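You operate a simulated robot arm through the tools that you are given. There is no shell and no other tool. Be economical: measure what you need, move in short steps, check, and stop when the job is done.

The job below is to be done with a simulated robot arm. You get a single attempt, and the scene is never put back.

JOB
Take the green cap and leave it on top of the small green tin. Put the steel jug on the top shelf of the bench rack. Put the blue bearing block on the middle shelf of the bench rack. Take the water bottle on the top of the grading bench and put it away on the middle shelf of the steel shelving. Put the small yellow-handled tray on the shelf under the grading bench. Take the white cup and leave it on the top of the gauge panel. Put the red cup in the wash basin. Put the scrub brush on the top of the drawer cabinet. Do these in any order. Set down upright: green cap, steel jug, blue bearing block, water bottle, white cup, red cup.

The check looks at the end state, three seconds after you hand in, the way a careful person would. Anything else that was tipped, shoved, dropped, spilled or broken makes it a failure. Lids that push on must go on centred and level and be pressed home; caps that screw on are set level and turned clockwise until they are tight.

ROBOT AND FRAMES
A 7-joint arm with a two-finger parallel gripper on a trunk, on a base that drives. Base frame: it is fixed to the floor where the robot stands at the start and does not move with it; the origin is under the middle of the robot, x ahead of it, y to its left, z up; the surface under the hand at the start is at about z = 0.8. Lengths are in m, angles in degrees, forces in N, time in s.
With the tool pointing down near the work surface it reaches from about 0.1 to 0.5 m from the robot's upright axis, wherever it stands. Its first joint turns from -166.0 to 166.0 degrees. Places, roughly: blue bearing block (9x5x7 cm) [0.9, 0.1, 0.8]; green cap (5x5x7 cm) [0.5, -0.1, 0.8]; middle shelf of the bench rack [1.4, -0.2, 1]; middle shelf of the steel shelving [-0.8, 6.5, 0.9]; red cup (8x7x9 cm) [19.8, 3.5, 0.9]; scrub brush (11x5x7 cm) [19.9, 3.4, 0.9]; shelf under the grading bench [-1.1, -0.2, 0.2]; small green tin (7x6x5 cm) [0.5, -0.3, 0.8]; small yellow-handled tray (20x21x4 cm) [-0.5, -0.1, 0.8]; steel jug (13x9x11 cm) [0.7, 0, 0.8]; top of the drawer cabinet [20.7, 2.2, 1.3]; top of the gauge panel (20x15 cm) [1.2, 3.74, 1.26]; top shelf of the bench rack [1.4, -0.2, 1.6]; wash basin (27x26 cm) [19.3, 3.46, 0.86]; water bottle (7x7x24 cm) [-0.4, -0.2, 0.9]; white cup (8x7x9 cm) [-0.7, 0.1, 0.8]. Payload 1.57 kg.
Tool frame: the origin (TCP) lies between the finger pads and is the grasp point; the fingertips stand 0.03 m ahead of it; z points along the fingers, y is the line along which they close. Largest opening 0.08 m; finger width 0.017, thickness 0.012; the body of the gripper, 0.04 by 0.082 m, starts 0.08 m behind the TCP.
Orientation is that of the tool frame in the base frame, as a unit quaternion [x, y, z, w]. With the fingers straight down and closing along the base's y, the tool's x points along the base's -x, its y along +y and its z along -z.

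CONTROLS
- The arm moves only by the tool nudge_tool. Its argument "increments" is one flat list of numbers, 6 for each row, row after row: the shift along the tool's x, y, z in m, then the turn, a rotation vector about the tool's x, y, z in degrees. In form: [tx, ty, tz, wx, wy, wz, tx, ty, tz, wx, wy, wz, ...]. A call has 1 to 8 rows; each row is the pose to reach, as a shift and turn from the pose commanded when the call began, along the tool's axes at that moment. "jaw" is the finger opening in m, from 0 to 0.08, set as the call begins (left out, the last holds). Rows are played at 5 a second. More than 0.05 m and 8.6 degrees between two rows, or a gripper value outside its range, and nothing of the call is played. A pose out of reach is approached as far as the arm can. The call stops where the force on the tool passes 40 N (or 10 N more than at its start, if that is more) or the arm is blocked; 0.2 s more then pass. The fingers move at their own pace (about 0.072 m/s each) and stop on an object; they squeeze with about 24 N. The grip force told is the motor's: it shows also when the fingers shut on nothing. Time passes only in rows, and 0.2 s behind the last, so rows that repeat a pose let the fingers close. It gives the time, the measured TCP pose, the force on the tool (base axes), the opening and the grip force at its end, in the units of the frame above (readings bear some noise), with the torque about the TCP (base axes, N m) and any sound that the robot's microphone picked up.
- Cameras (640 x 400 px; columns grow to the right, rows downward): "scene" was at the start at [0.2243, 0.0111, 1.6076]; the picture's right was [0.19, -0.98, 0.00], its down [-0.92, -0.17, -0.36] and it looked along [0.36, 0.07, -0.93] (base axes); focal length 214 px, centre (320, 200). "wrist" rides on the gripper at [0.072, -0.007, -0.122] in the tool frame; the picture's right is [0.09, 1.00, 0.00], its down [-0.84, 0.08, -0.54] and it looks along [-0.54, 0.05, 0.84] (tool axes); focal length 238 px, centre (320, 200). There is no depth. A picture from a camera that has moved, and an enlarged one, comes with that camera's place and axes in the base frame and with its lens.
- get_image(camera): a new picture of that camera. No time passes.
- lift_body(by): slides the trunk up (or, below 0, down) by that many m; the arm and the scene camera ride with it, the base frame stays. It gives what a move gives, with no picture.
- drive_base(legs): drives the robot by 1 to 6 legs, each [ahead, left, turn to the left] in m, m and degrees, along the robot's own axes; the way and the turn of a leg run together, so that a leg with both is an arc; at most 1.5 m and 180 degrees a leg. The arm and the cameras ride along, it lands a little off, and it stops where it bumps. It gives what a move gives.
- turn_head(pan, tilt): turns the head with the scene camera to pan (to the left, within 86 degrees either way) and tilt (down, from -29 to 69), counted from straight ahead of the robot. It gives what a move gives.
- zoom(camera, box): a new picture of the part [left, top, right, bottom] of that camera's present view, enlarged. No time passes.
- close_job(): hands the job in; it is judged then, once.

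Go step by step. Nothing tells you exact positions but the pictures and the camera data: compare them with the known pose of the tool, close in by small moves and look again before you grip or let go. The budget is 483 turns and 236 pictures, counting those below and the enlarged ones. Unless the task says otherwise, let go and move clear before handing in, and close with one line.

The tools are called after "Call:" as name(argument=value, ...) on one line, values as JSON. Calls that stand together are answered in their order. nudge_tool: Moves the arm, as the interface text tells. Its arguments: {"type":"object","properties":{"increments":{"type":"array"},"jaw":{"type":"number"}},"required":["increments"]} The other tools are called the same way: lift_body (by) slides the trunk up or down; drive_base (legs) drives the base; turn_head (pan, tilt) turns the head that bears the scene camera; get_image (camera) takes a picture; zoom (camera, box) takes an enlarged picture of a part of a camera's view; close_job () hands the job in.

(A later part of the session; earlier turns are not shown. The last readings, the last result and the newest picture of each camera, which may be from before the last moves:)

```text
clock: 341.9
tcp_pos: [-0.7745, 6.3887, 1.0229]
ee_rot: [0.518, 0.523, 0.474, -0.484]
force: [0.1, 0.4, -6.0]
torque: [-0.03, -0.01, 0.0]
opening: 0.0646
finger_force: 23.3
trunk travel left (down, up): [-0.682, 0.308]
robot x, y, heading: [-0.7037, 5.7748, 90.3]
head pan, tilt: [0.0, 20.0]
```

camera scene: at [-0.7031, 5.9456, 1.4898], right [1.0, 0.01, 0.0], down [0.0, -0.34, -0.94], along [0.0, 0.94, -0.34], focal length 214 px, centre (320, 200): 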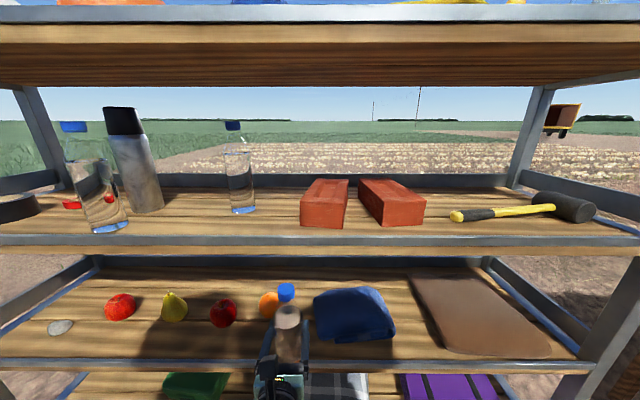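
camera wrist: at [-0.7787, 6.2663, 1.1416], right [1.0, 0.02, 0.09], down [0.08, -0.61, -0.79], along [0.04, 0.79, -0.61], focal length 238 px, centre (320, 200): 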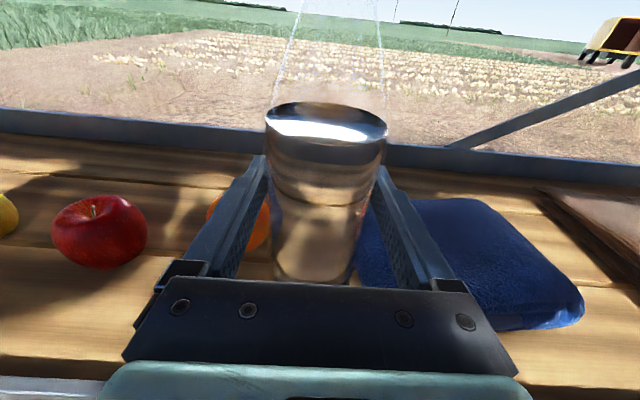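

Call:
nudge_tool(increments=[-0.004, 0, 0, 0, 0, 0, -0.008, 0, 0, 0, 0, 0])

Call:
get_image(camera="wrist")

```text
clock: 342.5
tcp_pos: [-0.7748, 6.3899, 1.0139]
ee_rot: [0.518, 0.523, 0.474, -0.483]
force: [0.4, 0.0, -5.4]
torque: [-0.01, -0.01, 0.01]
opening: 0.0647
finger_force: 24.1
trunk travel left (down, up): [-0.682, 0.308]
robot x, y, heading: [-0.6989, 5.773, 90.2]
head pan, tilt: [0.0, 20.0]
```

```text
114 pictures are left
camera wrist: at [-0.7796, 6.2747, 1.0967], right [1.0, 0.02, 0.09], down [0.08, -0.61, -0.79], along [0.04, 0.79, -0.61], focal length 238 px, centre (320, 200)
```

wrist: 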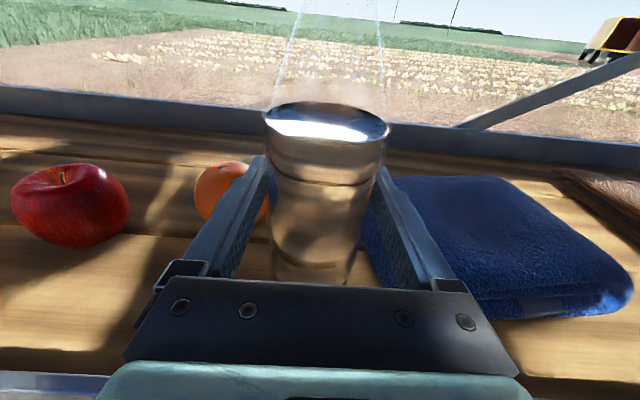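

Call:
nudge_tool(increments=[-0.004, 0, 0, 0, 0, 0, -0.008, 0, 0, 0, 0, 0])

Call:
nudge_tool(increments=[-0.003, 0, 0, 0, 0, 0, -0.006, 0, 0, 0, 0, 0])

```text
clock: 343.1
tcp_pos: [-0.775, 6.3886, 1.0121]
ee_rot: [0.516, 0.52, 0.477, -0.486]
force: [-3.2, 3.2, 16.1]
torque: [0.08, -0.11, -0.08]
opening: 0.0646
finger_force: 23.7
trunk travel left (down, up): [-0.682, 0.308]
robot x, y, heading: [-0.703, 5.7772, 90.3]
head pan, tilt: [0.0, 20.0]
```

```text
clock: 343.7
tcp_pos: [-0.776, 6.3867, 1.0039]
ee_rot: [0.516, 0.522, 0.475, -0.485]
force: [-4.7, 2.2, 17.3]
torque: [0.11, -0.08, -0.03]
opening: 0.0648
finger_force: 23.8
trunk travel left (down, up): [-0.682, 0.308]
robot x, y, heading: [-0.7021, 5.778, 90.2]
head pan, tilt: [0.0, 20.0]
```

Contact with the shelf. Release and retreat straight back.

Call:
nudge_tool(increments=[0.003, 0, 0, 0, 0, 0, 0.003, 0, 0, 0, 0, 0])

Call:
nudge_tool(increments=[0, 0, 0, 0, 0, 0, 0, 0, 0, 0, 0, 0, 0, 0, 0, 0, 0, 0], jaw=0.08)

Call:
nudge_tool(increments=[0, 0, -0.01, 0, 0, 0, 0, 0, -0.025, 0, 0, 0, 0, 0, -0.045, 0, 0, 0, 0, 0, -0.07, 0, 0, 0, 0, 0, -0.1, 0, 0, 0])

Call:
get_image(camera="wrist")

```text
clock: 344.3
tcp_pos: [-0.7757, 6.3869, 1.0029]
ee_rot: [0.518, 0.523, 0.474, -0.484]
force: [-4.5, -2.3, 7.3]
torque: [0.09, 0.22, 0.07]
opening: 0.0647
finger_force: 23.9
trunk travel left (down, up): [-0.682, 0.308]
robot x, y, heading: [-0.7026, 5.776, 90.2]
head pan, tilt: [0.0, 20.0]
```

```text
clock: 345.1
tcp_pos: [-0.775, 6.3885, 1.0043]
ee_rot: [0.519, 0.522, 0.475, -0.483]
force: [0.5, 0.4, -0.9]
torque: [-0.02, -0.01, -0.02]
opening: 0.0801
finger_force: 0.1
trunk travel left (down, up): [-0.682, 0.308]
robot x, y, heading: [-0.7029, 5.7761, 90.4]
head pan, tilt: [0.0, 20.0]
```

```text
clock: 346.3
tcp_pos: [-0.7734, 6.2884, 1.0131]
ee_rot: [0.519, 0.522, 0.475, -0.482]
force: [0.3, 0.1, -1.0]
torque: [0.02, 0.0, -0.04]
opening: 0.08
finger_force: 0.2
trunk travel left (down, up): [-0.682, 0.308]
robot x, y, heading: [-0.7035, 5.7789, 90.1]
head pan, tilt: [0.0, 20.0]
```

```text
113 pictures are left
camera wrist: at [-0.7779, 6.1731, 1.0955], right [1.0, 0.02, 0.09], down [0.08, -0.61, -0.79], along [0.04, 0.79, -0.61], focal length 238 px, centre (320, 200)
```

wrist: 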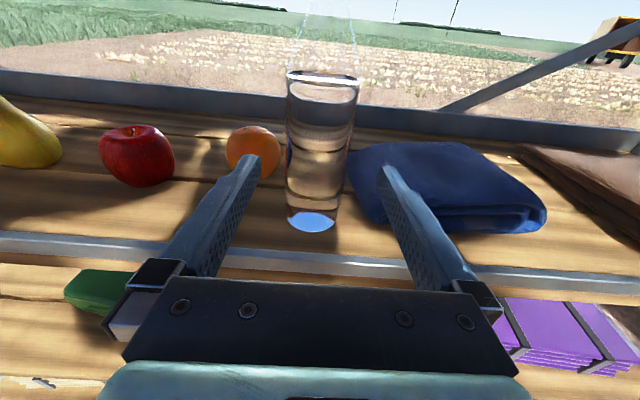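

Bottle is placed upright. Now the tray: back off, turn around and return to the bench's +y side.

Call:
drive_base(legs=[[-0.8, 0, 0], [0, 0, 90], [0, 0, 90], [1.3, 0, 0], [1.3, 0, 0], [1.2, 0, 0]])

Call:
turn_head(pan=0, tilt=40)

Call:
get_image(camera="scene")

```text
clock: 376.0
tcp_pos: [-0.7527, 0.6852, 1.0124]
ee_rot: [-0.507, 0.533, -0.47, -0.488]
force: [-0.2, -0.6, 0.2]
torque: [0.01, 0.03, -0.02]
opening: 0.0798
finger_force: 0.0
trunk travel left (down, up): [-0.682, 0.308]
robot x, y, heading: [-0.7964, 1.1966, -92.9]
head pan, tilt: [0.0, 20.0]
```

```text
clock: 376.9
tcp_pos: [-0.7518, 0.6854, 1.0116]
ee_rot: [-0.507, 0.532, -0.471, -0.488]
force: [0.0, 0.1, -0.8]
torque: [0.01, 0.02, -0.03]
opening: 0.0803
finger_force: 0.0
trunk travel left (down, up): [-0.682, 0.308]
robot x, y, heading: [-0.7923, 1.1989, -93.1]
head pan, tilt: [0.0, 40.0]
```

```text
112 pictures are left
camera scene: at [-0.8088, 0.9449, 1.4587], right [-1.0, 0.05, 0.0], down [0.03, 0.64, -0.77], along [-0.04, -0.77, -0.64], focal length 214 px, centre (320, 200)
```

scene: 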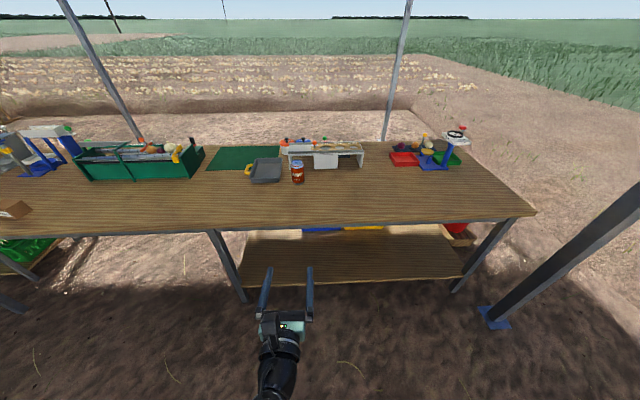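

Call:
drive_base(legs=[[0.4, 0.15, 3]])

Call:
nudge_tool(increments=[0.02, 0, 0, 0, -8, 0, 0.04, 0, 0, 0, -16, 0, 0.06, 0, 0, 0, -24, 0, 0.08, 0, 0, 0, -32, 0, 0.08, 0, 0, 0, -35, 0])

Call:
get_image(camera="wrist")

```text
clock: 379.5
tcp_pos: [-0.575, 0.2834, 1.0126]
ee_rot: [0.522, -0.518, 0.483, 0.475]
force: [-0.1, 0.1, -0.2]
torque: [-0.02, -0.01, 0.0]
opening: 0.0801
finger_force: 0.1
trunk travel left (down, up): [-0.682, 0.308]
robot x, y, heading: [-0.6495, 0.7952, -89.6]
head pan, tilt: [0.0, 40.0]
```

```text
clock: 380.7
tcp_pos: [-0.5756, 0.2804, 1.0919]
ee_rot: [0.644, -0.636, 0.303, 0.297]
force: [0.7, -0.8, -0.6]
torque: [0.01, 0.01, 0.02]
opening: 0.08
finger_force: 0.0
trunk travel left (down, up): [-0.682, 0.308]
robot x, y, heading: [-0.649, 0.7951, -89.8]
head pan, tilt: [0.0, 40.0]
```

```text
111 pictures are left
camera wrist: at [-0.5704, 0.3274, 1.2262], right [-1.0, -0.07, 0.07], down [-0.09, 0.95, -0.3], along [-0.04, -0.3, -0.95], focal length 238 px, centre (320, 200)
```

wrist: 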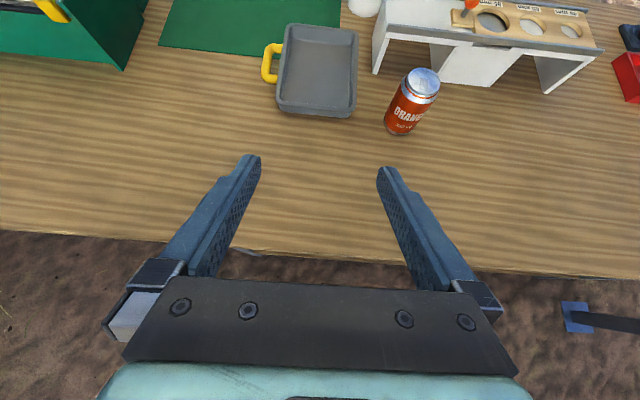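

The tray spans x -0.485..-0.641, y 0.03..-0.19 with its handle at +x. I'll pinch its -x wall near mid-length, between the wall and the can/riser, hand pitched ~50°.

Call:
drive_base(legs=[[0.31, 0, 0]])

Call:
nudge_tool(increments=[-0.02, 0.016, 0.02, 0, 0, 0, -0.04, 0.033, 0.04, 0, 0, 0, -0.06, 0.05, 0.055, 0, 0, 0, -0.075, 0.066, 0.068, 0, 0, 0], jaw=0.05)

Call:
get_image(camera="wrist")

```text
clock: 382.8
tcp_pos: [-0.5749, -0.0353, 1.0908]
ee_rot: [0.642, -0.638, 0.303, 0.297]
force: [-1.2, -0.6, -0.3]
torque: [0.01, -0.01, -0.01]
opening: 0.0799
finger_force: 0.0
trunk travel left (down, up): [-0.682, 0.308]
robot x, y, heading: [-0.6451, 0.4813, -89.9]
head pan, tilt: [0.0, 40.0]
```

```text
clock: 383.8
tcp_pos: [-0.6407, -0.0408, 0.9888]
ee_rot: [0.642, -0.638, 0.303, 0.298]
force: [-0.3, 0.0, 1.1]
torque: [0.01, -0.01, -0.01]
opening: 0.0502
finger_force: 0.1
trunk travel left (down, up): [-0.682, 0.308]
robot x, y, heading: [-0.6457, 0.4837, -89.8]
head pan, tilt: [0.0, 40.0]
```

```text
110 pictures are left
camera wrist: at [-0.6357, 0.0076, 1.1234], right [-1.0, -0.07, 0.07], down [-0.09, 0.95, -0.3], along [-0.04, -0.3, -0.95], focal length 238 px, centre (320, 200)
```

wrist: 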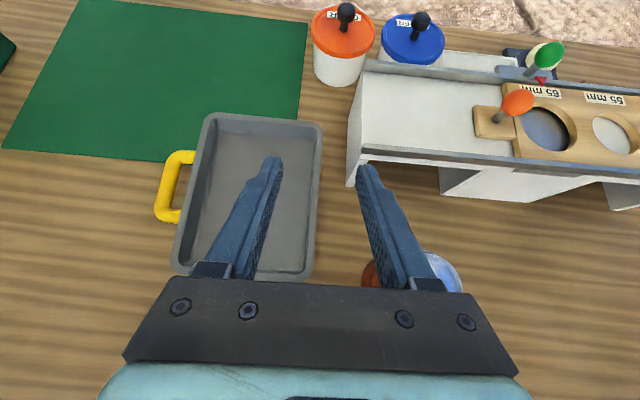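

Call:
nudge_tool(increments=[-0.025, 0, 0.028, 0, 0, 0, -0.05, 0, 0.057, 0, 0, 0, -0.075, 0, 0.086, 0, 0, 0])

Call:
get_image(camera="wrist")

```text
clock: 384.6
tcp_pos: [-0.642, -0.0571, 0.8749]
ee_rot: [0.643, -0.637, 0.304, 0.297]
force: [-0.5, 0.5, -0.1]
torque: [0.02, -0.01, -0.03]
opening: 0.05
finger_force: 0.1
trunk travel left (down, up): [-0.682, 0.308]
robot x, y, heading: [-0.6431, 0.4837, -89.6]
head pan, tilt: [0.0, 40.0]
```

```text
109 pictures are left
camera wrist: at [-0.6352, -0.0081, 1.0097], right [-1.0, -0.07, 0.07], down [-0.09, 0.95, -0.3], along [-0.04, -0.3, -0.95], focal length 238 px, centre (320, 200)
```

wrist: 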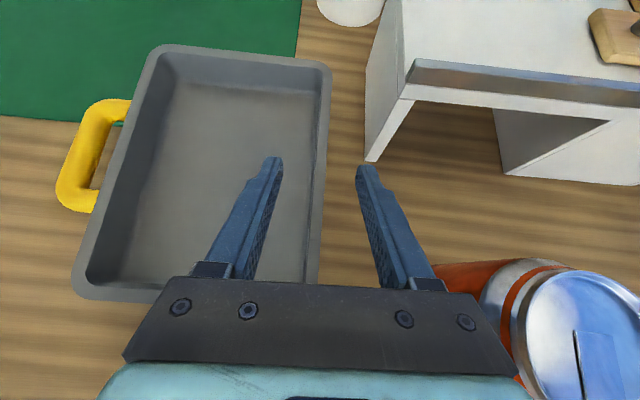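

Call:
nudge_tool(increments=[-0.012, 0, 0.015, 0, 0, 0, -0.025, 0, 0.03, 0, 0, 0])

Call:
get_image(camera="wrist")

```text
clock: 385.2
tcp_pos: [-0.6402, -0.0644, 0.8382]
ee_rot: [0.643, -0.638, 0.304, 0.297]
force: [0.2, -0.8, 0.2]
torque: [-0.01, -0.01, -0.02]
opening: 0.0498
finger_force: 0.1
trunk travel left (down, up): [-0.682, 0.308]
robot x, y, heading: [-0.6438, 0.485, -89.8]
head pan, tilt: [0.0, 40.0]
```

```text
108 pictures are left
camera wrist: at [-0.6355, -0.0152, 0.9723], right [-1.0, -0.07, 0.07], down [-0.09, 0.95, -0.3], along [-0.04, -0.3, -0.95], focal length 238 px, centre (320, 200)
```

wrist: 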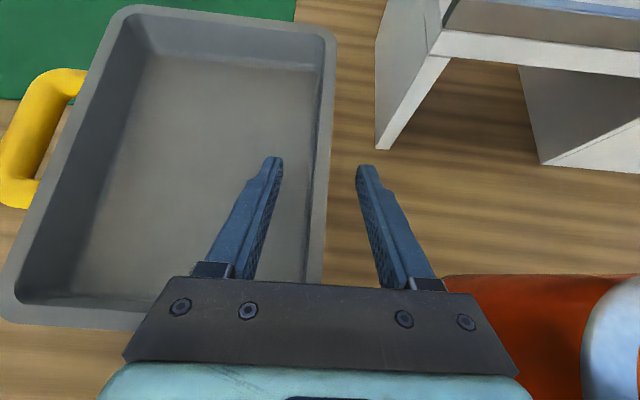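

Call:
nudge_tool(increments=[0, 0, 0, 0, 0, 0, 0, 0, 0, 0, 0, 0, 0, 0, 0, 0, 0, 0, 0, 0, 0, 0, 0, 0], jaw=0.0)

Call:
nudge_tool(increments=[0.006, 0, -0.005, 0, 0, 0, 0.012, 0, -0.01, 0, 0, 0, 0.02, 0, -0.017, 0, 0, 0, 0.027, 0, -0.023, 0, 0, 0])

Call:
get_image(camera="wrist")

Call:
get_image(camera="scene")

```text
clock: 386.2
tcp_pos: [-0.6403, -0.064, 0.8373]
ee_rot: [0.643, -0.637, 0.304, 0.297]
force: [3.5, 0.0, -0.9]
torque: [-0.09, 0.08, 0.09]
opening: 0.0027
finger_force: 23.3
trunk travel left (down, up): [-0.682, 0.308]
robot x, y, heading: [-0.6441, 0.4845, -89.5]
head pan, tilt: [0.0, 40.0]
```

```text
clock: 387.2
tcp_pos: [-0.6434, -0.0654, 0.8741]
ee_rot: [0.642, -0.637, 0.304, 0.298]
force: [0.2, -0.7, -3.1]
torque: [0.07, 0.34, 0.0]
opening: 0.0031
finger_force: 23.8
trunk travel left (down, up): [-0.682, 0.308]
robot x, y, heading: [-0.6459, 0.4809, -89.8]
head pan, tilt: [0.0, 40.0]
```

```text
107 pictures are left
camera wrist: at [-0.6368, -0.0157, 1.0081], right [-1.0, -0.07, 0.07], down [-0.09, 0.95, -0.3], along [-0.04, -0.3, -0.95], focal length 238 px, centre (320, 200)
```

wrist: 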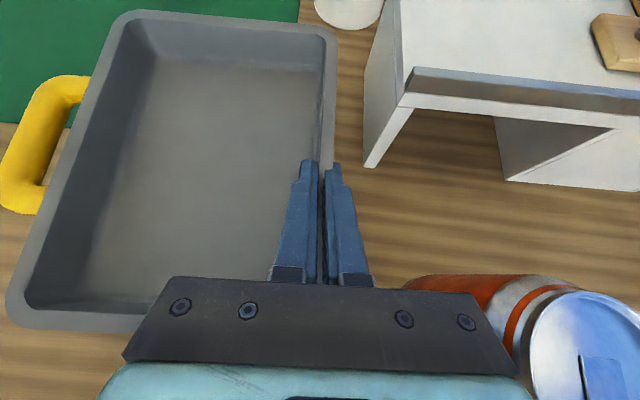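

```text
106 pictures are left
camera scene: at [-0.6459, 0.2276, 1.4586], right [-1.0, 0.0, 0.0], down [0.0, 0.64, -0.77], along [0.0, -0.77, -0.64], focal length 214 px, centre (320, 200)
```

scene: 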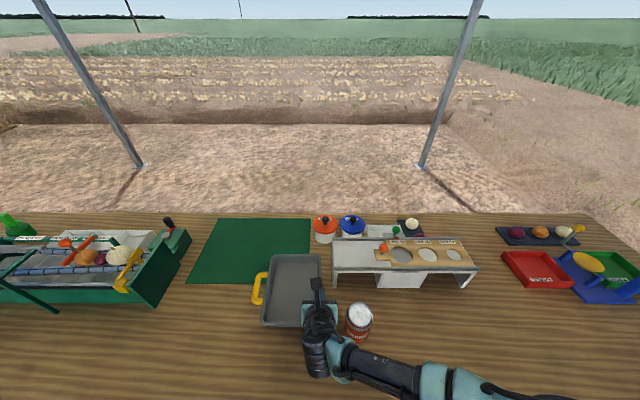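

The tray is pinched and lifted, holding level. Raise a bit more and back well out from the bench.

Call:
nudge_tool(increments=[0.012, 0, -0.01, 0, 0, 0, 0.025, 0, -0.02, 0, 0, 0, 0.04, 0, -0.033, 0, 0, 0, 0.055, 0, -0.046, 0, 0, 0, 0.065, 0, -0.055, 0, 0, 0])

Call:
drive_base(legs=[[-0.4, 0, 0], [-0.4, 0, 0]])

Call:
get_image(camera="wrist")

Call:
get_image(camera="scene")

```text
clock: 388.4
tcp_pos: [-0.6415, -0.0627, 0.9589]
ee_rot: [0.642, -0.637, 0.304, 0.298]
force: [-0.8, -0.3, -3.8]
torque: [0.07, 0.34, 0.02]
opening: 0.0032
finger_force: 23.6
trunk travel left (down, up): [-0.682, 0.308]
robot x, y, heading: [-0.6476, 0.4793, -89.7]
head pan, tilt: [0.0, 40.0]
```

```text
clock: 392.9
tcp_pos: [-0.6425, 0.7267, 0.957]
ee_rot: [0.644, -0.636, 0.304, 0.297]
force: [0.3, -0.1, -3.5]
torque: [0.09, 0.31, 0.02]
opening: 0.0032
finger_force: 24.1
trunk travel left (down, up): [-0.682, 0.308]
robot x, y, heading: [-0.6491, 1.2681, -89.6]
head pan, tilt: [0.0, 40.0]
```

```text
105 pictures are left
camera wrist: at [-0.6366, 0.7746, 1.0929], right [-1.0, -0.07, 0.07], down [-0.09, 0.95, -0.3], along [-0.04, -0.3, -0.95], focal length 238 px, centre (320, 200)
```

wrist: 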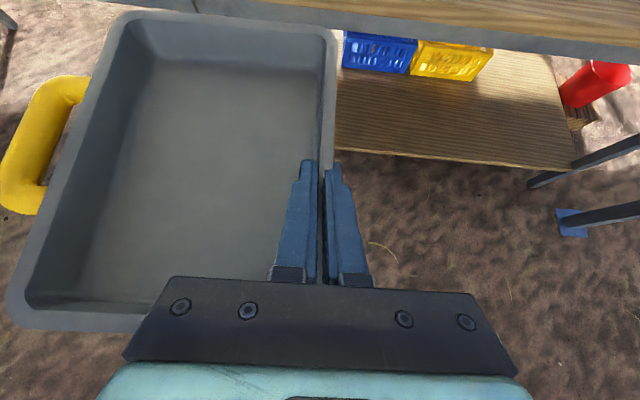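

```text
104 pictures are left
camera scene: at [-0.6481, 1.0154, 1.4587], right [-1.0, -0.01, 0.0], down [0.0, 0.64, -0.77], along [0.01, -0.77, -0.64], focal length 214 px, centre (320, 200)
```

scene: 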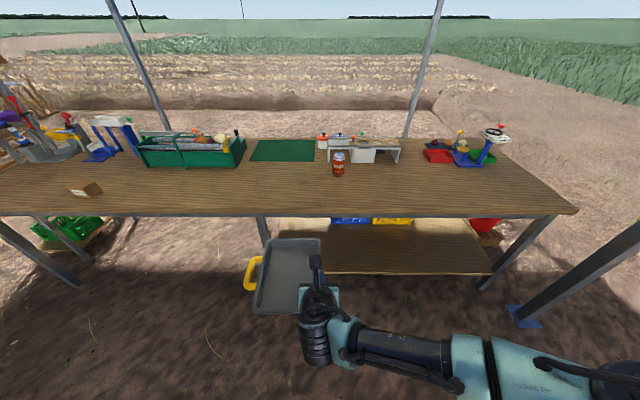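

Carry it to x≈-0.85 and lower in front of the under-shelf (z≈0.21).

Call:
drive_base(legs=[[0, -0.22, 0]])

Call:
lift_body(by=-0.4)

Call:
lift_body(by=-0.25)

Call:
turn_head(pan=10, tilt=30)

Call:
get_image(camera="scene")

Call:
get_image(camera="wrist")

```text
clock: 394.6
tcp_pos: [-0.8623, 0.7247, 0.9588]
ee_rot: [0.642, -0.638, 0.304, 0.297]
force: [0.5, 0.5, -3.1]
torque: [0.06, 0.33, 0.05]
opening: 0.0029
finger_force: 24.2
trunk travel left (down, up): [-0.682, 0.308]
robot x, y, heading: [-0.8686, 1.2688, -89.9]
head pan, tilt: [0.0, 40.0]
```

```text
clock: 398.4
tcp_pos: [-0.8619, 0.7245, 0.5589]
ee_rot: [0.643, -0.638, 0.304, 0.297]
force: [-0.2, 0.3, -3.4]
torque: [0.08, 0.36, -0.02]
opening: 0.0028
finger_force: 24.4
trunk travel left (down, up): [-0.282, 0.708]
robot x, y, heading: [-0.8683, 1.264, -90.2]
head pan, tilt: [0.0, 40.0]
```

```text
clock: 401.0
tcp_pos: [-0.8623, 0.7243, 0.3081]
ee_rot: [0.643, -0.638, 0.303, 0.296]
force: [-0.3, -0.4, -2.9]
torque: [0.14, 0.35, 0.02]
opening: 0.0032
finger_force: 24.4
trunk travel left (down, up): [-0.032, 0.958]
robot x, y, heading: [-0.8676, 1.2667, -90.0]
head pan, tilt: [0.0, 40.0]
```

```text
clock: 401.7
tcp_pos: [-0.8621, 0.7262, 0.3073]
ee_rot: [0.642, -0.638, 0.304, 0.297]
force: [-0.4, 0.1, -4.0]
torque: [0.11, 0.35, 0.01]
opening: 0.0029
finger_force: 23.7
trunk travel left (down, up): [-0.032, 0.958]
robot x, y, heading: [-0.8661, 1.2677, -90.0]
head pan, tilt: [10.0, 30.0]
```

```text
103 pictures are left
camera scene: at [-0.8508, 1.0103, 0.8239], right [-0.98, -0.17, 0.0], down [-0.09, 0.49, -0.87], along [0.15, -0.85, -0.5], focal length 214 px, centre (320, 200)
```

scene: 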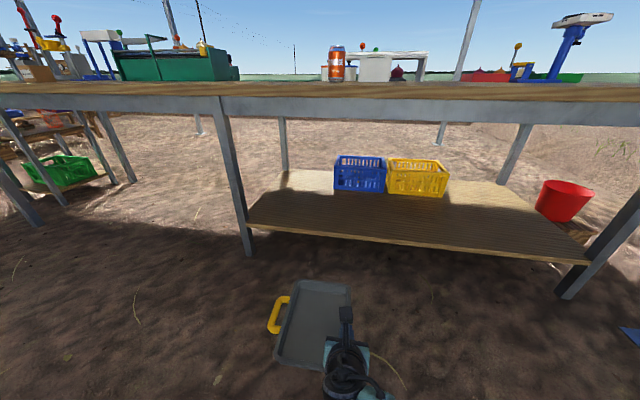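

```text
102 pictures are left
camera wrist: at [-0.8562, 0.7737, 0.4426], right [-1.0, -0.07, 0.07], down [-0.08, 0.95, -0.3], along [-0.04, -0.3, -0.95], focal length 238 px, centre (320, 200)
```

wrist: 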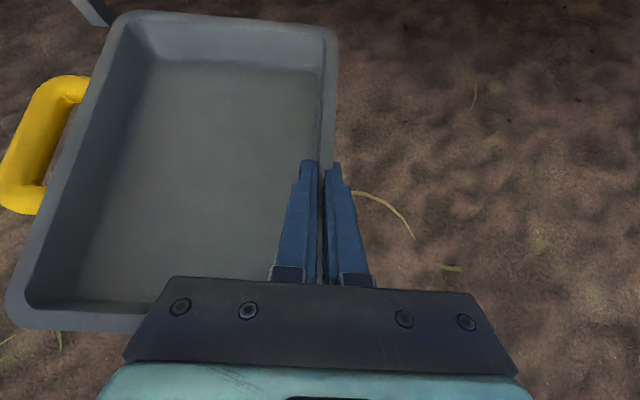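

Call:
drive_base(legs=[[0.42, 0, 0]])

Call:
get_image(camera="scene")

Call:
get_image(camera="wrist")

```text
clock: 404.4
tcp_pos: [-0.8639, 0.2955, 0.3081]
ee_rot: [0.641, -0.639, 0.303, 0.299]
force: [-0.1, -0.9, -3.1]
torque: [0.1, 0.34, -0.01]
opening: 0.0026
finger_force: 24.1
trunk travel left (down, up): [-0.032, 0.958]
robot x, y, heading: [-0.8669, 0.8407, -90.0]
head pan, tilt: [10.0, 30.0]
```

```text
101 pictures are left
camera scene: at [-0.8512, 0.5803, 0.8239], right [-0.98, -0.17, 0.0], down [-0.09, 0.49, -0.87], along [0.15, -0.85, -0.5], focal length 214 px, centre (320, 200)
```

scene: 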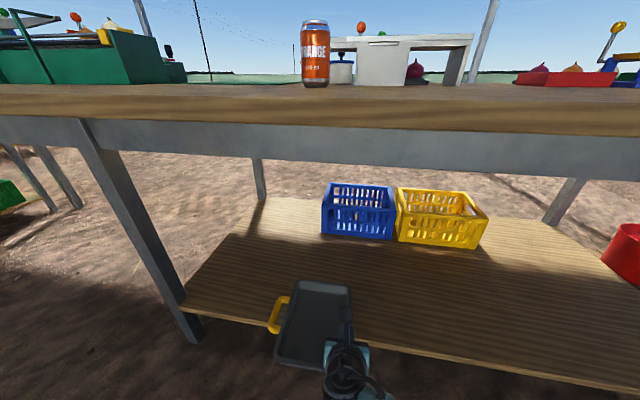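

```text
100 pictures are left
camera wrist: at [-0.8572, 0.3437, 0.4427], right [-1.0, -0.07, 0.07], down [-0.08, 0.95, -0.3], along [-0.04, -0.3, -0.95], focal length 238 px, centre (320, 200)
```

wrist: 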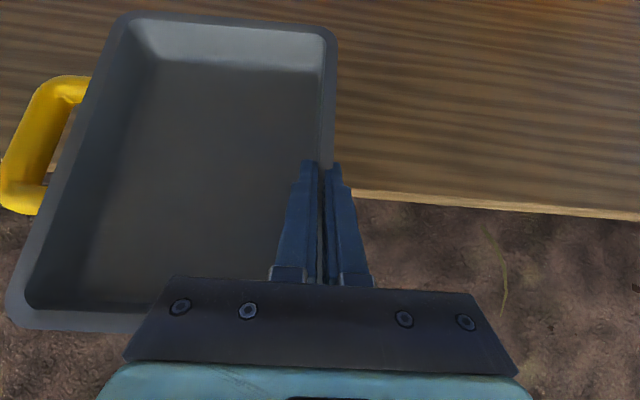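

Call:
drive_base(legs=[[0.185, 0, 0]])

Call:
get_image(camera="wrist")

Call:
get_image(camera="scene")

```text
clock: 405.9
tcp_pos: [-0.8622, 0.111, 0.3084]
ee_rot: [0.641, -0.639, 0.303, 0.299]
force: [0.5, 0.6, -3.7]
torque: [0.07, 0.33, 0.03]
opening: 0.0028
finger_force: 24.1
trunk travel left (down, up): [-0.032, 0.958]
robot x, y, heading: [-0.8674, 0.6531, -89.9]
head pan, tilt: [10.0, 30.0]
```

```text
99 pictures are left
camera wrist: at [-0.857, 0.1601, 0.4427], right [-1.0, -0.07, 0.07], down [-0.08, 0.95, -0.3], along [-0.04, -0.3, -0.95], focal length 238 px, centre (320, 200)
```

wrist: 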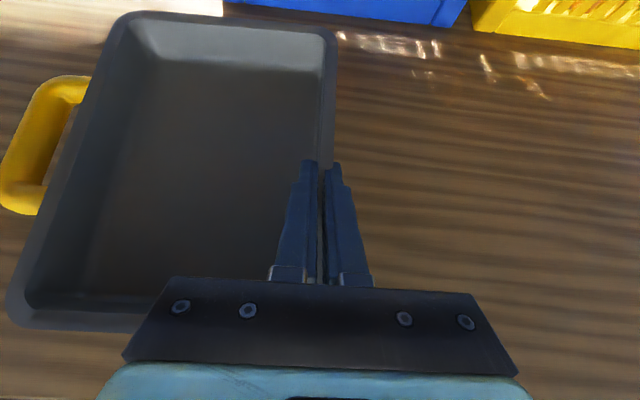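

```text
98 pictures are left
camera scene: at [-0.8512, 0.3967, 0.824], right [-0.98, -0.17, 0.0], down [-0.09, 0.49, -0.87], along [0.15, -0.85, -0.5], focal length 214 px, centre (320, 200)
```

scene: 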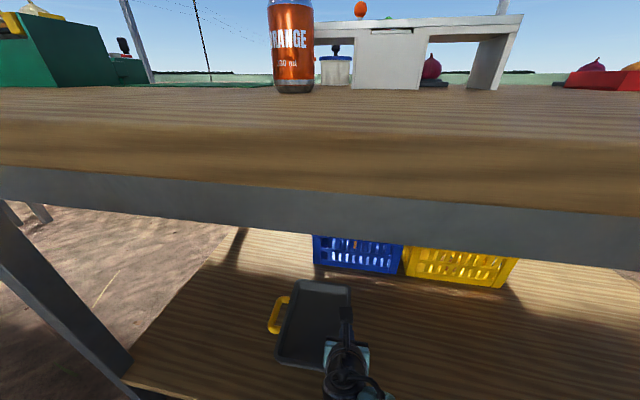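

Call:
nudge_tool(increments=[-0.0115, 0, 0.0096, 0, 0, 0, -0.023, 0, 0.0193, 0, 0, 0, -0.0345, 0, 0.029, 0, 0, 0, -0.042, 0, 0.035, 0, 0, 0])

Call:
nudge_tool(increments=[-0.0038, 0, 0.0032, 0, 0, 0, -0.0077, 0, 0.0064, 0, 0, 0, -0.0115, 0, 0.0096, 0, 0, 0])

```text
clock: 406.9
tcp_pos: [-0.8624, 0.1102, 0.2569]
ee_rot: [0.642, -0.637, 0.306, 0.299]
force: [-1.0, 1.5, 10.0]
torque: [0.64, 0.08, 0.05]
opening: 0.0026
finger_force: 24.1
trunk travel left (down, up): [-0.032, 0.958]
robot x, y, heading: [-0.866, 0.6555, -90.0]
head pan, tilt: [10.0, 30.0]
```

```text
clock: 407.6
tcp_pos: [-0.8631, 0.1082, 0.2487]
ee_rot: [0.639, -0.636, 0.308, 0.302]
force: [0.2, 3.9, 14.0]
torque: [0.45, 0.28, -0.03]
opening: 0.0028
finger_force: 24.0
trunk travel left (down, up): [-0.032, 0.958]
robot x, y, heading: [-0.8683, 0.6541, -90.0]
head pan, tilt: [10.0, 30.0]
stopped in row 3: the force on the tool passed its limit at 46 N (the readings are from after the stop); the commanded pose is now the measured one
```

Call:
nudge_tool(increments=[0.001, 0, -0.001, 0, 0, 0, 0.002, 0, -0.001, 0, 0, 0])

Call:
nudge_tool(increments=[0, 0, 0, 0, 0, 0, 0, 0, 0, 0, 0, 0, 0, 0, 0, 0, 0, 0], jaw=0.045)

Call:
get_image(camera="wrist")

```text
clock: 408.2
tcp_pos: [-0.8629, 0.1095, 0.2499]
ee_rot: [0.641, -0.636, 0.307, 0.301]
force: [1.1, -2.8, 5.2]
torque: [-0.92, 0.19, 0.14]
opening: 0.0029
finger_force: 23.9
trunk travel left (down, up): [-0.032, 0.958]
robot x, y, heading: [-0.8704, 0.6569, -89.9]
head pan, tilt: [10.0, 30.0]
```

```text
clock: 409.0
tcp_pos: [-0.8616, 0.1086, 0.2492]
ee_rot: [0.64, -0.638, 0.306, 0.301]
force: [-2.0, -0.3, 5.9]
torque: [-0.11, -0.05, -0.01]
opening: 0.043
finger_force: 0.1
trunk travel left (down, up): [-0.032, 0.958]
robot x, y, heading: [-0.8656, 0.6575, -89.9]
head pan, tilt: [10.0, 30.0]
```

```text
97 pictures are left
camera wrist: at [-0.8572, 0.1584, 0.3833], right [-1.0, -0.07, 0.07], down [-0.08, 0.95, -0.31], along [-0.04, -0.31, -0.95], focal length 238 px, centre (320, 200)
```

wrist: 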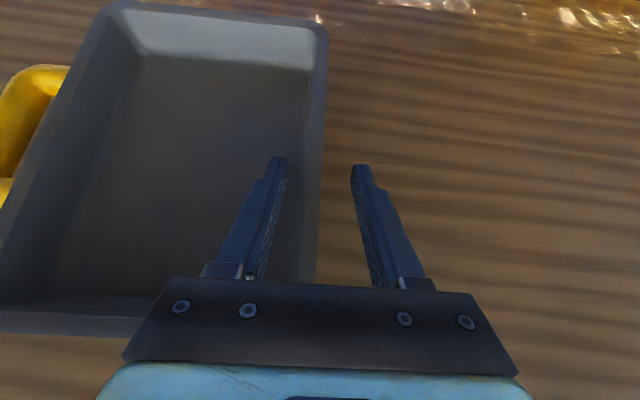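

Call:
nudge_tool(increments=[0.0077, 0, -0.0064, 0, 0, 0, 0.019, 0, -0.016, 0, 0, 0, 0.038, 0, -0.032, 0, 0, 0, 0.061, 0, -0.051, 0, 0, 0])

Call:
get_image(camera="wrist")

Call:
drive_base(legs=[[-0.5, 0, 0]])

Call:
get_image(camera="scene")

```text
clock: 410.0
tcp_pos: [-0.8638, 0.1103, 0.3287]
ee_rot: [0.641, -0.637, 0.306, 0.299]
force: [-0.6, 0.2, 0.2]
torque: [-0.01, 0.0, -0.02]
opening: 0.0452
finger_force: 0.1
trunk travel left (down, up): [-0.032, 0.958]
robot x, y, heading: [-0.8695, 0.6587, -90.1]
head pan, tilt: [10.0, 30.0]
```

```text
96 pictures are left
camera wrist: at [-0.8582, 0.1613, 0.4618], right [-1.0, -0.07, 0.07], down [-0.08, 0.95, -0.31], along [-0.04, -0.31, -0.95], focal length 238 px, centre (320, 200)
```

wrist: 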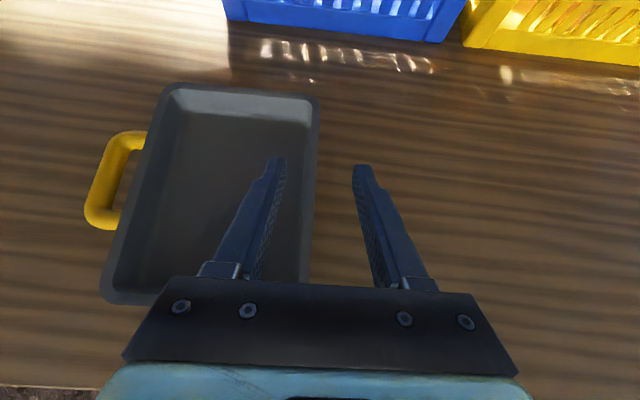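

```text
clock: 412.9
tcp_pos: [-0.8649, 0.6132, 0.3266]
ee_rot: [0.641, -0.637, 0.306, 0.3]
force: [0.2, -0.2, 1.3]
torque: [0.02, 0.01, 0.0]
opening: 0.0447
finger_force: 0.0
trunk travel left (down, up): [-0.032, 0.958]
robot x, y, heading: [-0.863, 1.1572, -90.4]
head pan, tilt: [10.0, 30.0]
```

```text
95 pictures are left
camera scene: at [-0.851, 0.8987, 0.824], right [-0.98, -0.17, 0.0], down [-0.09, 0.49, -0.87], along [0.15, -0.85, -0.5], focal length 214 px, centre (320, 200)
```

scene: 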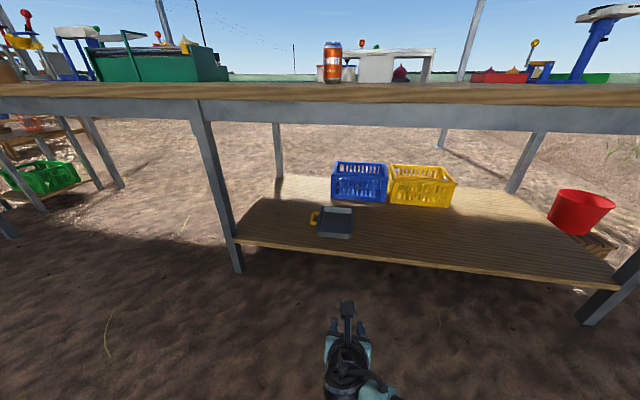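

The tray rests on the under-shelf. Next, the far jobs at x≈20. Raise up, face +x and survey the way.

Call:
lift_body(by=0.4)

Call:
lift_body(by=0.4)

Call:
drive_base(legs=[[-0.5, 0, 0], [0, 0, 90]])

Call:
turn_head(pan=0, tilt=5)

Call:
get_image(camera="scene")

```text
clock: 416.8
tcp_pos: [-0.8639, 0.6128, 0.7286]
ee_rot: [0.64, -0.637, 0.307, 0.3]
force: [0.0, 0.0, 0.6]
torque: [0.02, 0.02, 0.03]
opening: 0.0451
finger_force: 0.0
trunk travel left (down, up): [-0.432, 0.558]
robot x, y, heading: [-0.8685, 1.158, -90.2]
head pan, tilt: [10.0, 30.0]
```

```text
clock: 420.6
tcp_pos: [-0.863, 0.6129, 1.1267]
ee_rot: [0.641, -0.637, 0.305, 0.3]
force: [0.3, -0.3, 0.3]
torque: [0.01, -0.04, 0.03]
opening: 0.0451
finger_force: 0.1
trunk travel left (down, up): [-0.832, 0.158]
robot x, y, heading: [-0.8671, 1.1573, -90.1]
head pan, tilt: [10.0, 30.0]
```

```text
clock: 427.3
tcp_pos: [-0.3196, 1.6463, 1.1276]
ee_rot: [0.904, -0.006, 0.428, 0.0]
force: [-0.6, -0.1, 0.5]
torque: [-0.04, -0.01, 0.03]
opening: 0.045
finger_force: 0.1
trunk travel left (down, up): [-0.832, 0.158]
robot x, y, heading: [-0.8642, 1.6595, -1.1]
head pan, tilt: [10.0, 30.0]
```

```text
clock: 428.2
tcp_pos: [-0.3186, 1.6467, 1.128]
ee_rot: [0.903, -0.006, 0.429, 0.0]
force: [0.1, 0.0, 1.0]
torque: [-0.05, -0.04, 0.01]
opening: 0.0452
finger_force: 0.0
trunk travel left (down, up): [-0.832, 0.158]
robot x, y, heading: [-0.8652, 1.652, -1.3]
head pan, tilt: [0.0, 5.0]
```

```text
94 pictures are left
camera scene: at [-0.6022, 1.6508, 1.6644], right [-0.02, -1.0, 0.0], down [-0.09, 0.0, -1.0], along [1.0, -0.02, -0.09], focal length 214 px, centre (320, 200)
```

scene: 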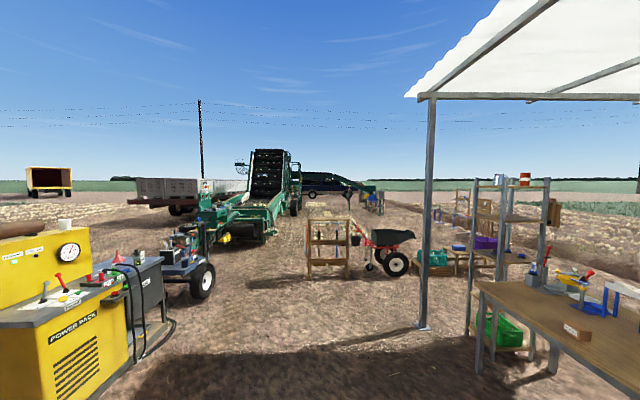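

Corridor ahead: pass the wooden stand on its left (y≈2.3 at x≈3), then y≈1.5 between the harvester and the wheelbarrow. Go in stages.

Call:
drive_base(legs=[[1.4, 0.3, 1.2], [1.3, 0.3, 0]])

Call:
get_image(camera="scene")

```text
clock: 441.5
tcp_pos: [2.3384, 2.2813, 1.1277]
ee_rot: [0.903, 0.013, 0.429, -0.009]
force: [0.6, -0.4, 0.3]
torque: [0.0, 0.0, 0.02]
opening: 0.0451
finger_force: 0.0
trunk travel left (down, up): [-0.832, 0.158]
robot x, y, heading: [1.7915, 2.2675, 1.5]
head pan, tilt: [0.0, 5.0]
```

```text
93 pictures are left
camera scene: at [2.0544, 2.2746, 1.6644], right [0.02, -1.0, 0.0], down [-0.09, 0.0, -1.0], along [1.0, 0.02, -0.09], focal length 214 px, centre (320, 200)
```

scene: 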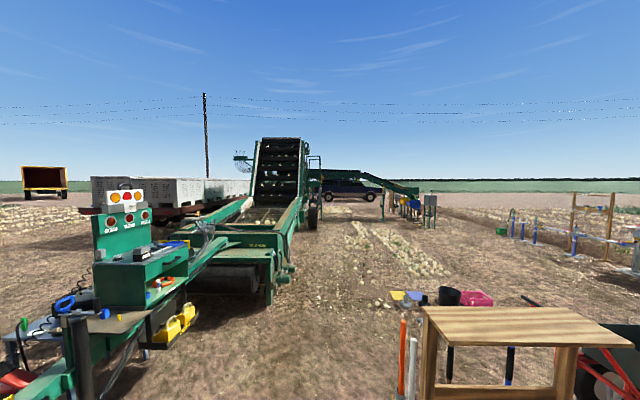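

Call:
drive_base(legs=[[1.2, -0.05, -1.5], [1.2, -0.2, 0], [1.3, -0.3, 0], [1.3, -0.1, 0]])

Call:
get_image(camera="scene")

```text
clock: 457.9
tcp_pos: [5.7664, 1.7447, 1.1237]
ee_rot: [0.904, -0.011, 0.426, 0.001]
force: [1.3, 0.0, -0.1]
torque: [0.01, 0.02, 0.01]
opening: 0.0449
finger_force: 0.2
trunk travel left (down, up): [-0.832, 0.158]
robot x, y, heading: [5.2208, 1.7596, -2.0]
head pan, tilt: [0.0, 5.0]
stopped in leg 3: the robot was blocked; the commanded pose is now the measured one
```

```text
92 pictures are left
camera scene: at [5.4863, 1.7516, 1.6631], right [-0.03, -1.0, 0.0], down [-0.09, 0.0, -1.0], along [1.0, -0.03, -0.09], focal length 214 px, centre (320, 200)
```

scene: 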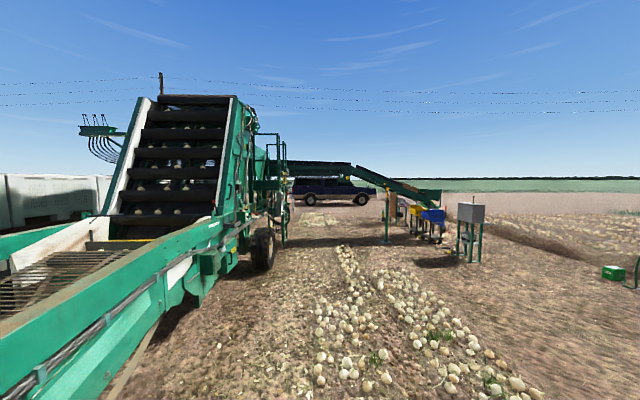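

Blocked again at x≈5.2. Look at what is beside me.

Call:
turn_head(pan=-70, tilt=45)

Call:
get_image(camera="scene")

Call:
turn_head(pan=0, tilt=60)

Call:
get_image(camera="scene")

```text
clock: 459.3
tcp_pos: [5.7616, 1.7465, 1.1271]
ee_rot: [0.903, -0.01, 0.429, 0.001]
force: [-0.2, -0.4, -0.1]
torque: [-0.03, 0.0, -0.02]
opening: 0.045
finger_force: 0.1
trunk travel left (down, up): [-0.832, 0.158]
robot x, y, heading: [5.2191, 1.7583, -1.8]
head pan, tilt: [-70.0, 45.0]
```

```text
91 pictures are left
camera scene: at [5.4134, 1.6788, 1.6015], right [-0.95, -0.31, 0.0], down [-0.22, 0.67, -0.71], along [0.22, -0.67, -0.71], focal length 214 px, centre (320, 200)
```

scene: 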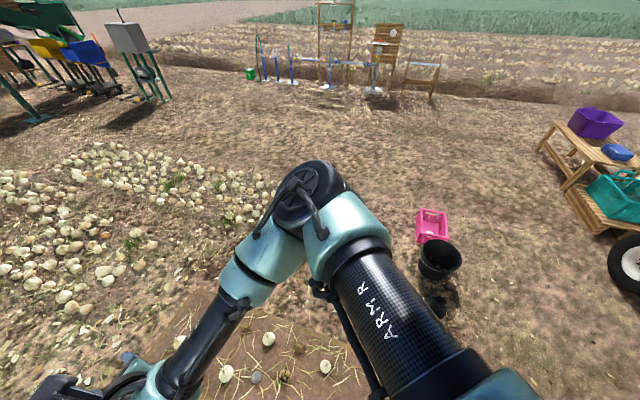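

```text
clock: 460.7
tcp_pos: [5.7617, 1.7468, 1.1283]
ee_rot: [0.904, -0.011, 0.428, 0.003]
force: [0.1, 0.3, 0.2]
torque: [0.0, -0.04, 0.0]
opening: 0.0449
finger_force: 0.1
trunk travel left (down, up): [-0.832, 0.158]
robot x, y, heading: [5.2186, 1.7576, -1.5]
head pan, tilt: [0.0, 60.0]
```

```text
90 pictures are left
camera scene: at [5.4545, 1.7539, 1.5819], right [-0.03, -1.0, 0.0], down [-0.87, 0.03, -0.5], along [0.5, -0.02, -0.87], focal length 214 px, centre (320, 200)
```

scene: 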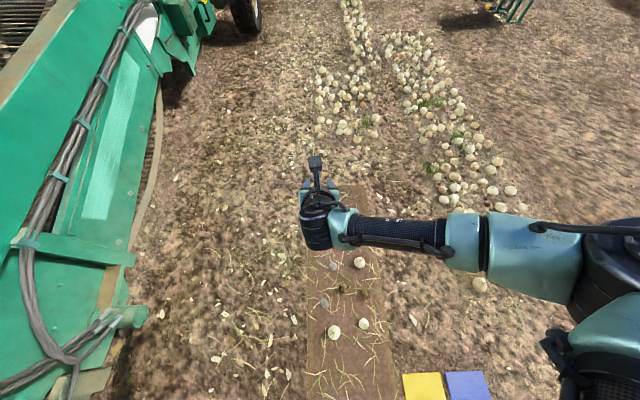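

A raised strip lies ahead (y 1.4–1.8). I'll back off slightly, shift left to y≈2.1 and continue.

Call:
drive_base(legs=[[-0.2, 0, 1.5], [0, 0.34, 0], [0.8, 0, 0]])

Call:
get_image(camera="scene")

```text
clock: 468.0
tcp_pos: [6.3619, 2.1178, 1.1281]
ee_rot: [0.904, 0.01, 0.428, -0.008]
force: [-0.6, -0.2, 0.1]
torque: [-0.02, 0.0, -0.04]
opening: 0.045
finger_force: 0.1
trunk travel left (down, up): [-0.832, 0.158]
robot x, y, heading: [5.8191, 2.1071, 0.8]
head pan, tilt: [0.0, 60.0]
```

```text
89 pictures are left
camera scene: at [6.0553, 2.1105, 1.5819], right [0.02, -1.0, 0.0], down [-0.87, -0.01, -0.5], along [0.5, 0.01, -0.87], focal length 214 px, centre (320, 200)
```

scene: 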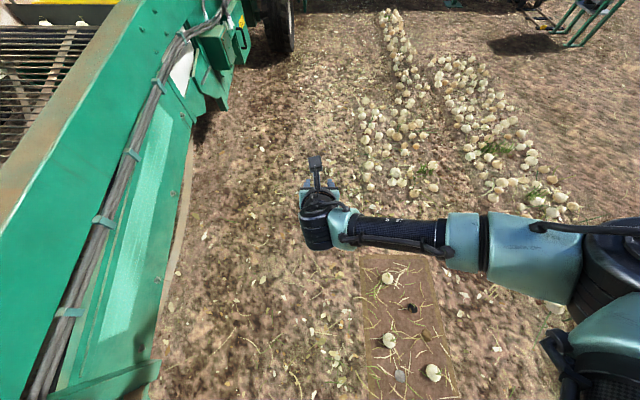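

Call:
drive_base(legs=[[1.2, 0, -0.8], [1.2, 0, 0]])

Call:
turn_head(pan=0, tilt=10)

Call:
get_image(camera="scene")

```text
clock: 479.6
tcp_pos: [8.714, 2.1172, 1.1289]
ee_rot: [0.904, 0.005, 0.428, -0.005]
force: [0.8, -1.0, -0.2]
torque: [0.02, 0.04, 0.0]
opening: 0.0454
finger_force: 0.0
trunk travel left (down, up): [-0.832, 0.158]
robot x, y, heading: [8.1698, 2.1104, 0.0]
head pan, tilt: [0.0, 60.0]
```

```text
clock: 480.7
tcp_pos: [8.7143, 2.1179, 1.1279]
ee_rot: [0.904, 0.005, 0.428, -0.006]
force: [0.0, -0.1, 0.6]
torque: [-0.02, 0.0, -0.02]
opening: 0.0451
finger_force: 0.0
trunk travel left (down, up): [-0.832, 0.158]
robot x, y, heading: [8.1711, 2.1086, 0.4]
head pan, tilt: [0.0, 10.0]
```

```text
88 pictures are left
camera scene: at [8.4326, 2.114, 1.6563], right [0.0, -1.0, 0.0], down [-0.17, 0.0, -0.98], along [0.98, 0.0, -0.17], focal length 214 px, centre (320, 200)
```

scene: 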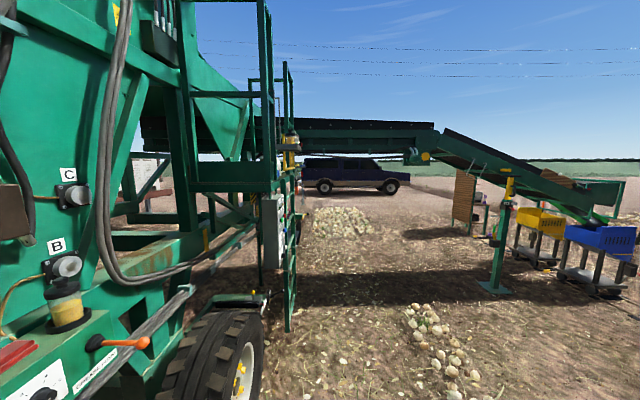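

The overhead conveyor crosses ahead with its underside near z 1.8. I'll lower the trunk and pass beneath at y≈1.75, staying clear of the onions and the ladder.

Call:
lift_body(by=-0.4)

Call:
drive_base(legs=[[0.9, -0.35, 0]])

Call:
turn_head(pan=0, tilt=5)

Call:
get_image(camera="scene")

```text
clock: 484.6
tcp_pos: [8.7125, 2.1164, 0.7273]
ee_rot: [0.904, 0.004, 0.428, -0.005]
force: [-0.1, 0.4, 1.0]
torque: [0.02, 0.01, 0.01]
opening: 0.045
finger_force: 0.1
trunk travel left (down, up): [-0.432, 0.558]
robot x, y, heading: [8.168, 2.1106, 0.5]
head pan, tilt: [0.0, 10.0]
```

```text
clock: 489.6
tcp_pos: [9.6197, 1.7833, 0.7263]
ee_rot: [0.904, 0.01, 0.428, -0.009]
force: [-0.4, 0.1, -0.4]
torque: [0.01, -0.03, 0.01]
opening: 0.0451
finger_force: 0.0
trunk travel left (down, up): [-0.432, 0.558]
robot x, y, heading: [9.0712, 1.7719, 1.0]
head pan, tilt: [0.0, 10.0]
```

```text
clock: 490.3
tcp_pos: [9.6189, 1.7817, 0.7287]
ee_rot: [0.904, 0.01, 0.428, -0.008]
force: [-0.4, 1.1, 0.0]
torque: [-0.02, 0.01, 0.0]
opening: 0.0449
finger_force: 0.1
trunk travel left (down, up): [-0.432, 0.558]
robot x, y, heading: [9.0737, 1.768, 1.3]
head pan, tilt: [0.0, 5.0]
```

```text
87 pictures are left
camera scene: at [9.3367, 1.776, 1.2644], right [0.01, -1.0, 0.0], down [-0.09, 0.0, -1.0], along [1.0, 0.01, -0.09], focal length 214 px, centre (320, 200)
```

scene: 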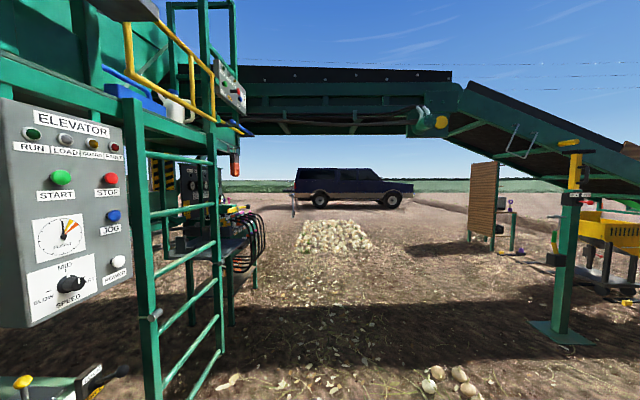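

Call:
lift_body(by=-0.2)

Call:
drive_base(legs=[[1.5, 0, -1.3], [0.8, -0.15, 0], [1.2, -1.1, 0], [1.4, -0.05, 0]])

Call:
get_image(camera="scene")

```text
clock: 492.4
tcp_pos: [9.6189, 1.7814, 0.527]
ee_rot: [0.904, 0.01, 0.428, -0.008]
force: [0.4, -0.2, 0.2]
torque: [0.04, 0.03, 0.01]
opening: 0.0448
finger_force: 0.0
trunk travel left (down, up): [-0.232, 0.758]
robot x, y, heading: [9.0756, 1.7709, 1.0]
head pan, tilt: [0.0, 5.0]
```

```text
refused: leg 3 is longer than a leg can be; nothing moved
```

```text
86 pictures are left
camera scene: at [9.3366, 1.7761, 1.0645], right [0.01, -1.0, 0.0], down [-0.09, 0.0, -1.0], along [1.0, 0.01, -0.09], focal length 214 px, centre (320, 200)
```

scene: 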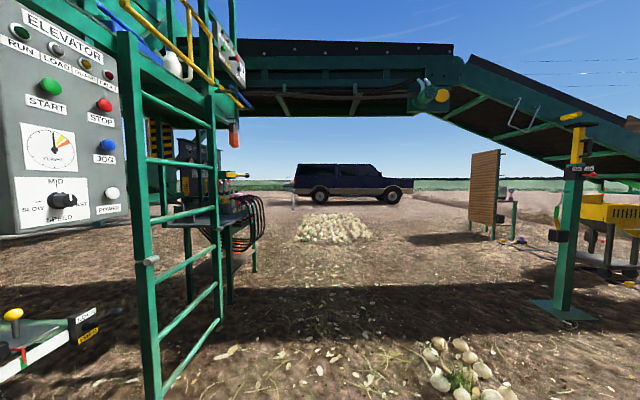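

Call:
drive_base(legs=[[1.5, 0, -1.0], [0.8, -0.15, 0], [0.9, -0.9, 0], [1.2, -0.2, 0], [0.6, 0, 0]])

Call:
get_image(camera="scene")

```text
clock: 512.9
tcp_pos: [13.4476, 0.7105, 0.5267]
ee_rot: [0.904, 0.017, 0.427, -0.011]
force: [0.2, -0.3, -0.2]
torque: [-0.01, 0.02, 0.0]
opening: 0.0449
finger_force: 0.0
trunk travel left (down, up): [-0.232, 0.758]
robot x, y, heading: [12.9025, 0.6887, 1.8]
head pan, tilt: [0.0, 5.0]
stopped in leg 4: the robot was blocked; the commanded pose is now the measured one
```

```text
85 pictures are left
camera scene: at [13.1651, 0.6986, 1.0644], right [0.03, -1.0, 0.0], down [-0.09, 0.0, -1.0], along [1.0, 0.03, -0.09], focal length 214 px, centre (320, 200)
```

scene: 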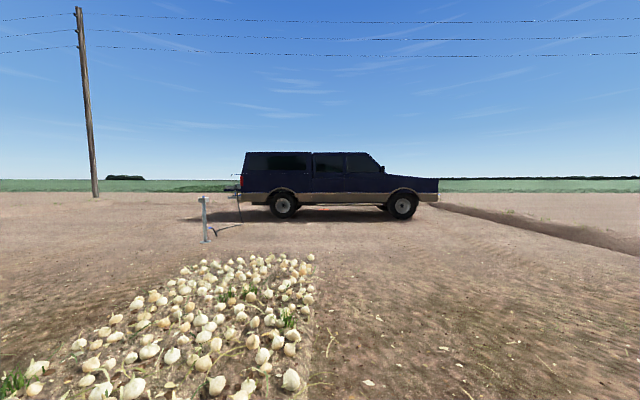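

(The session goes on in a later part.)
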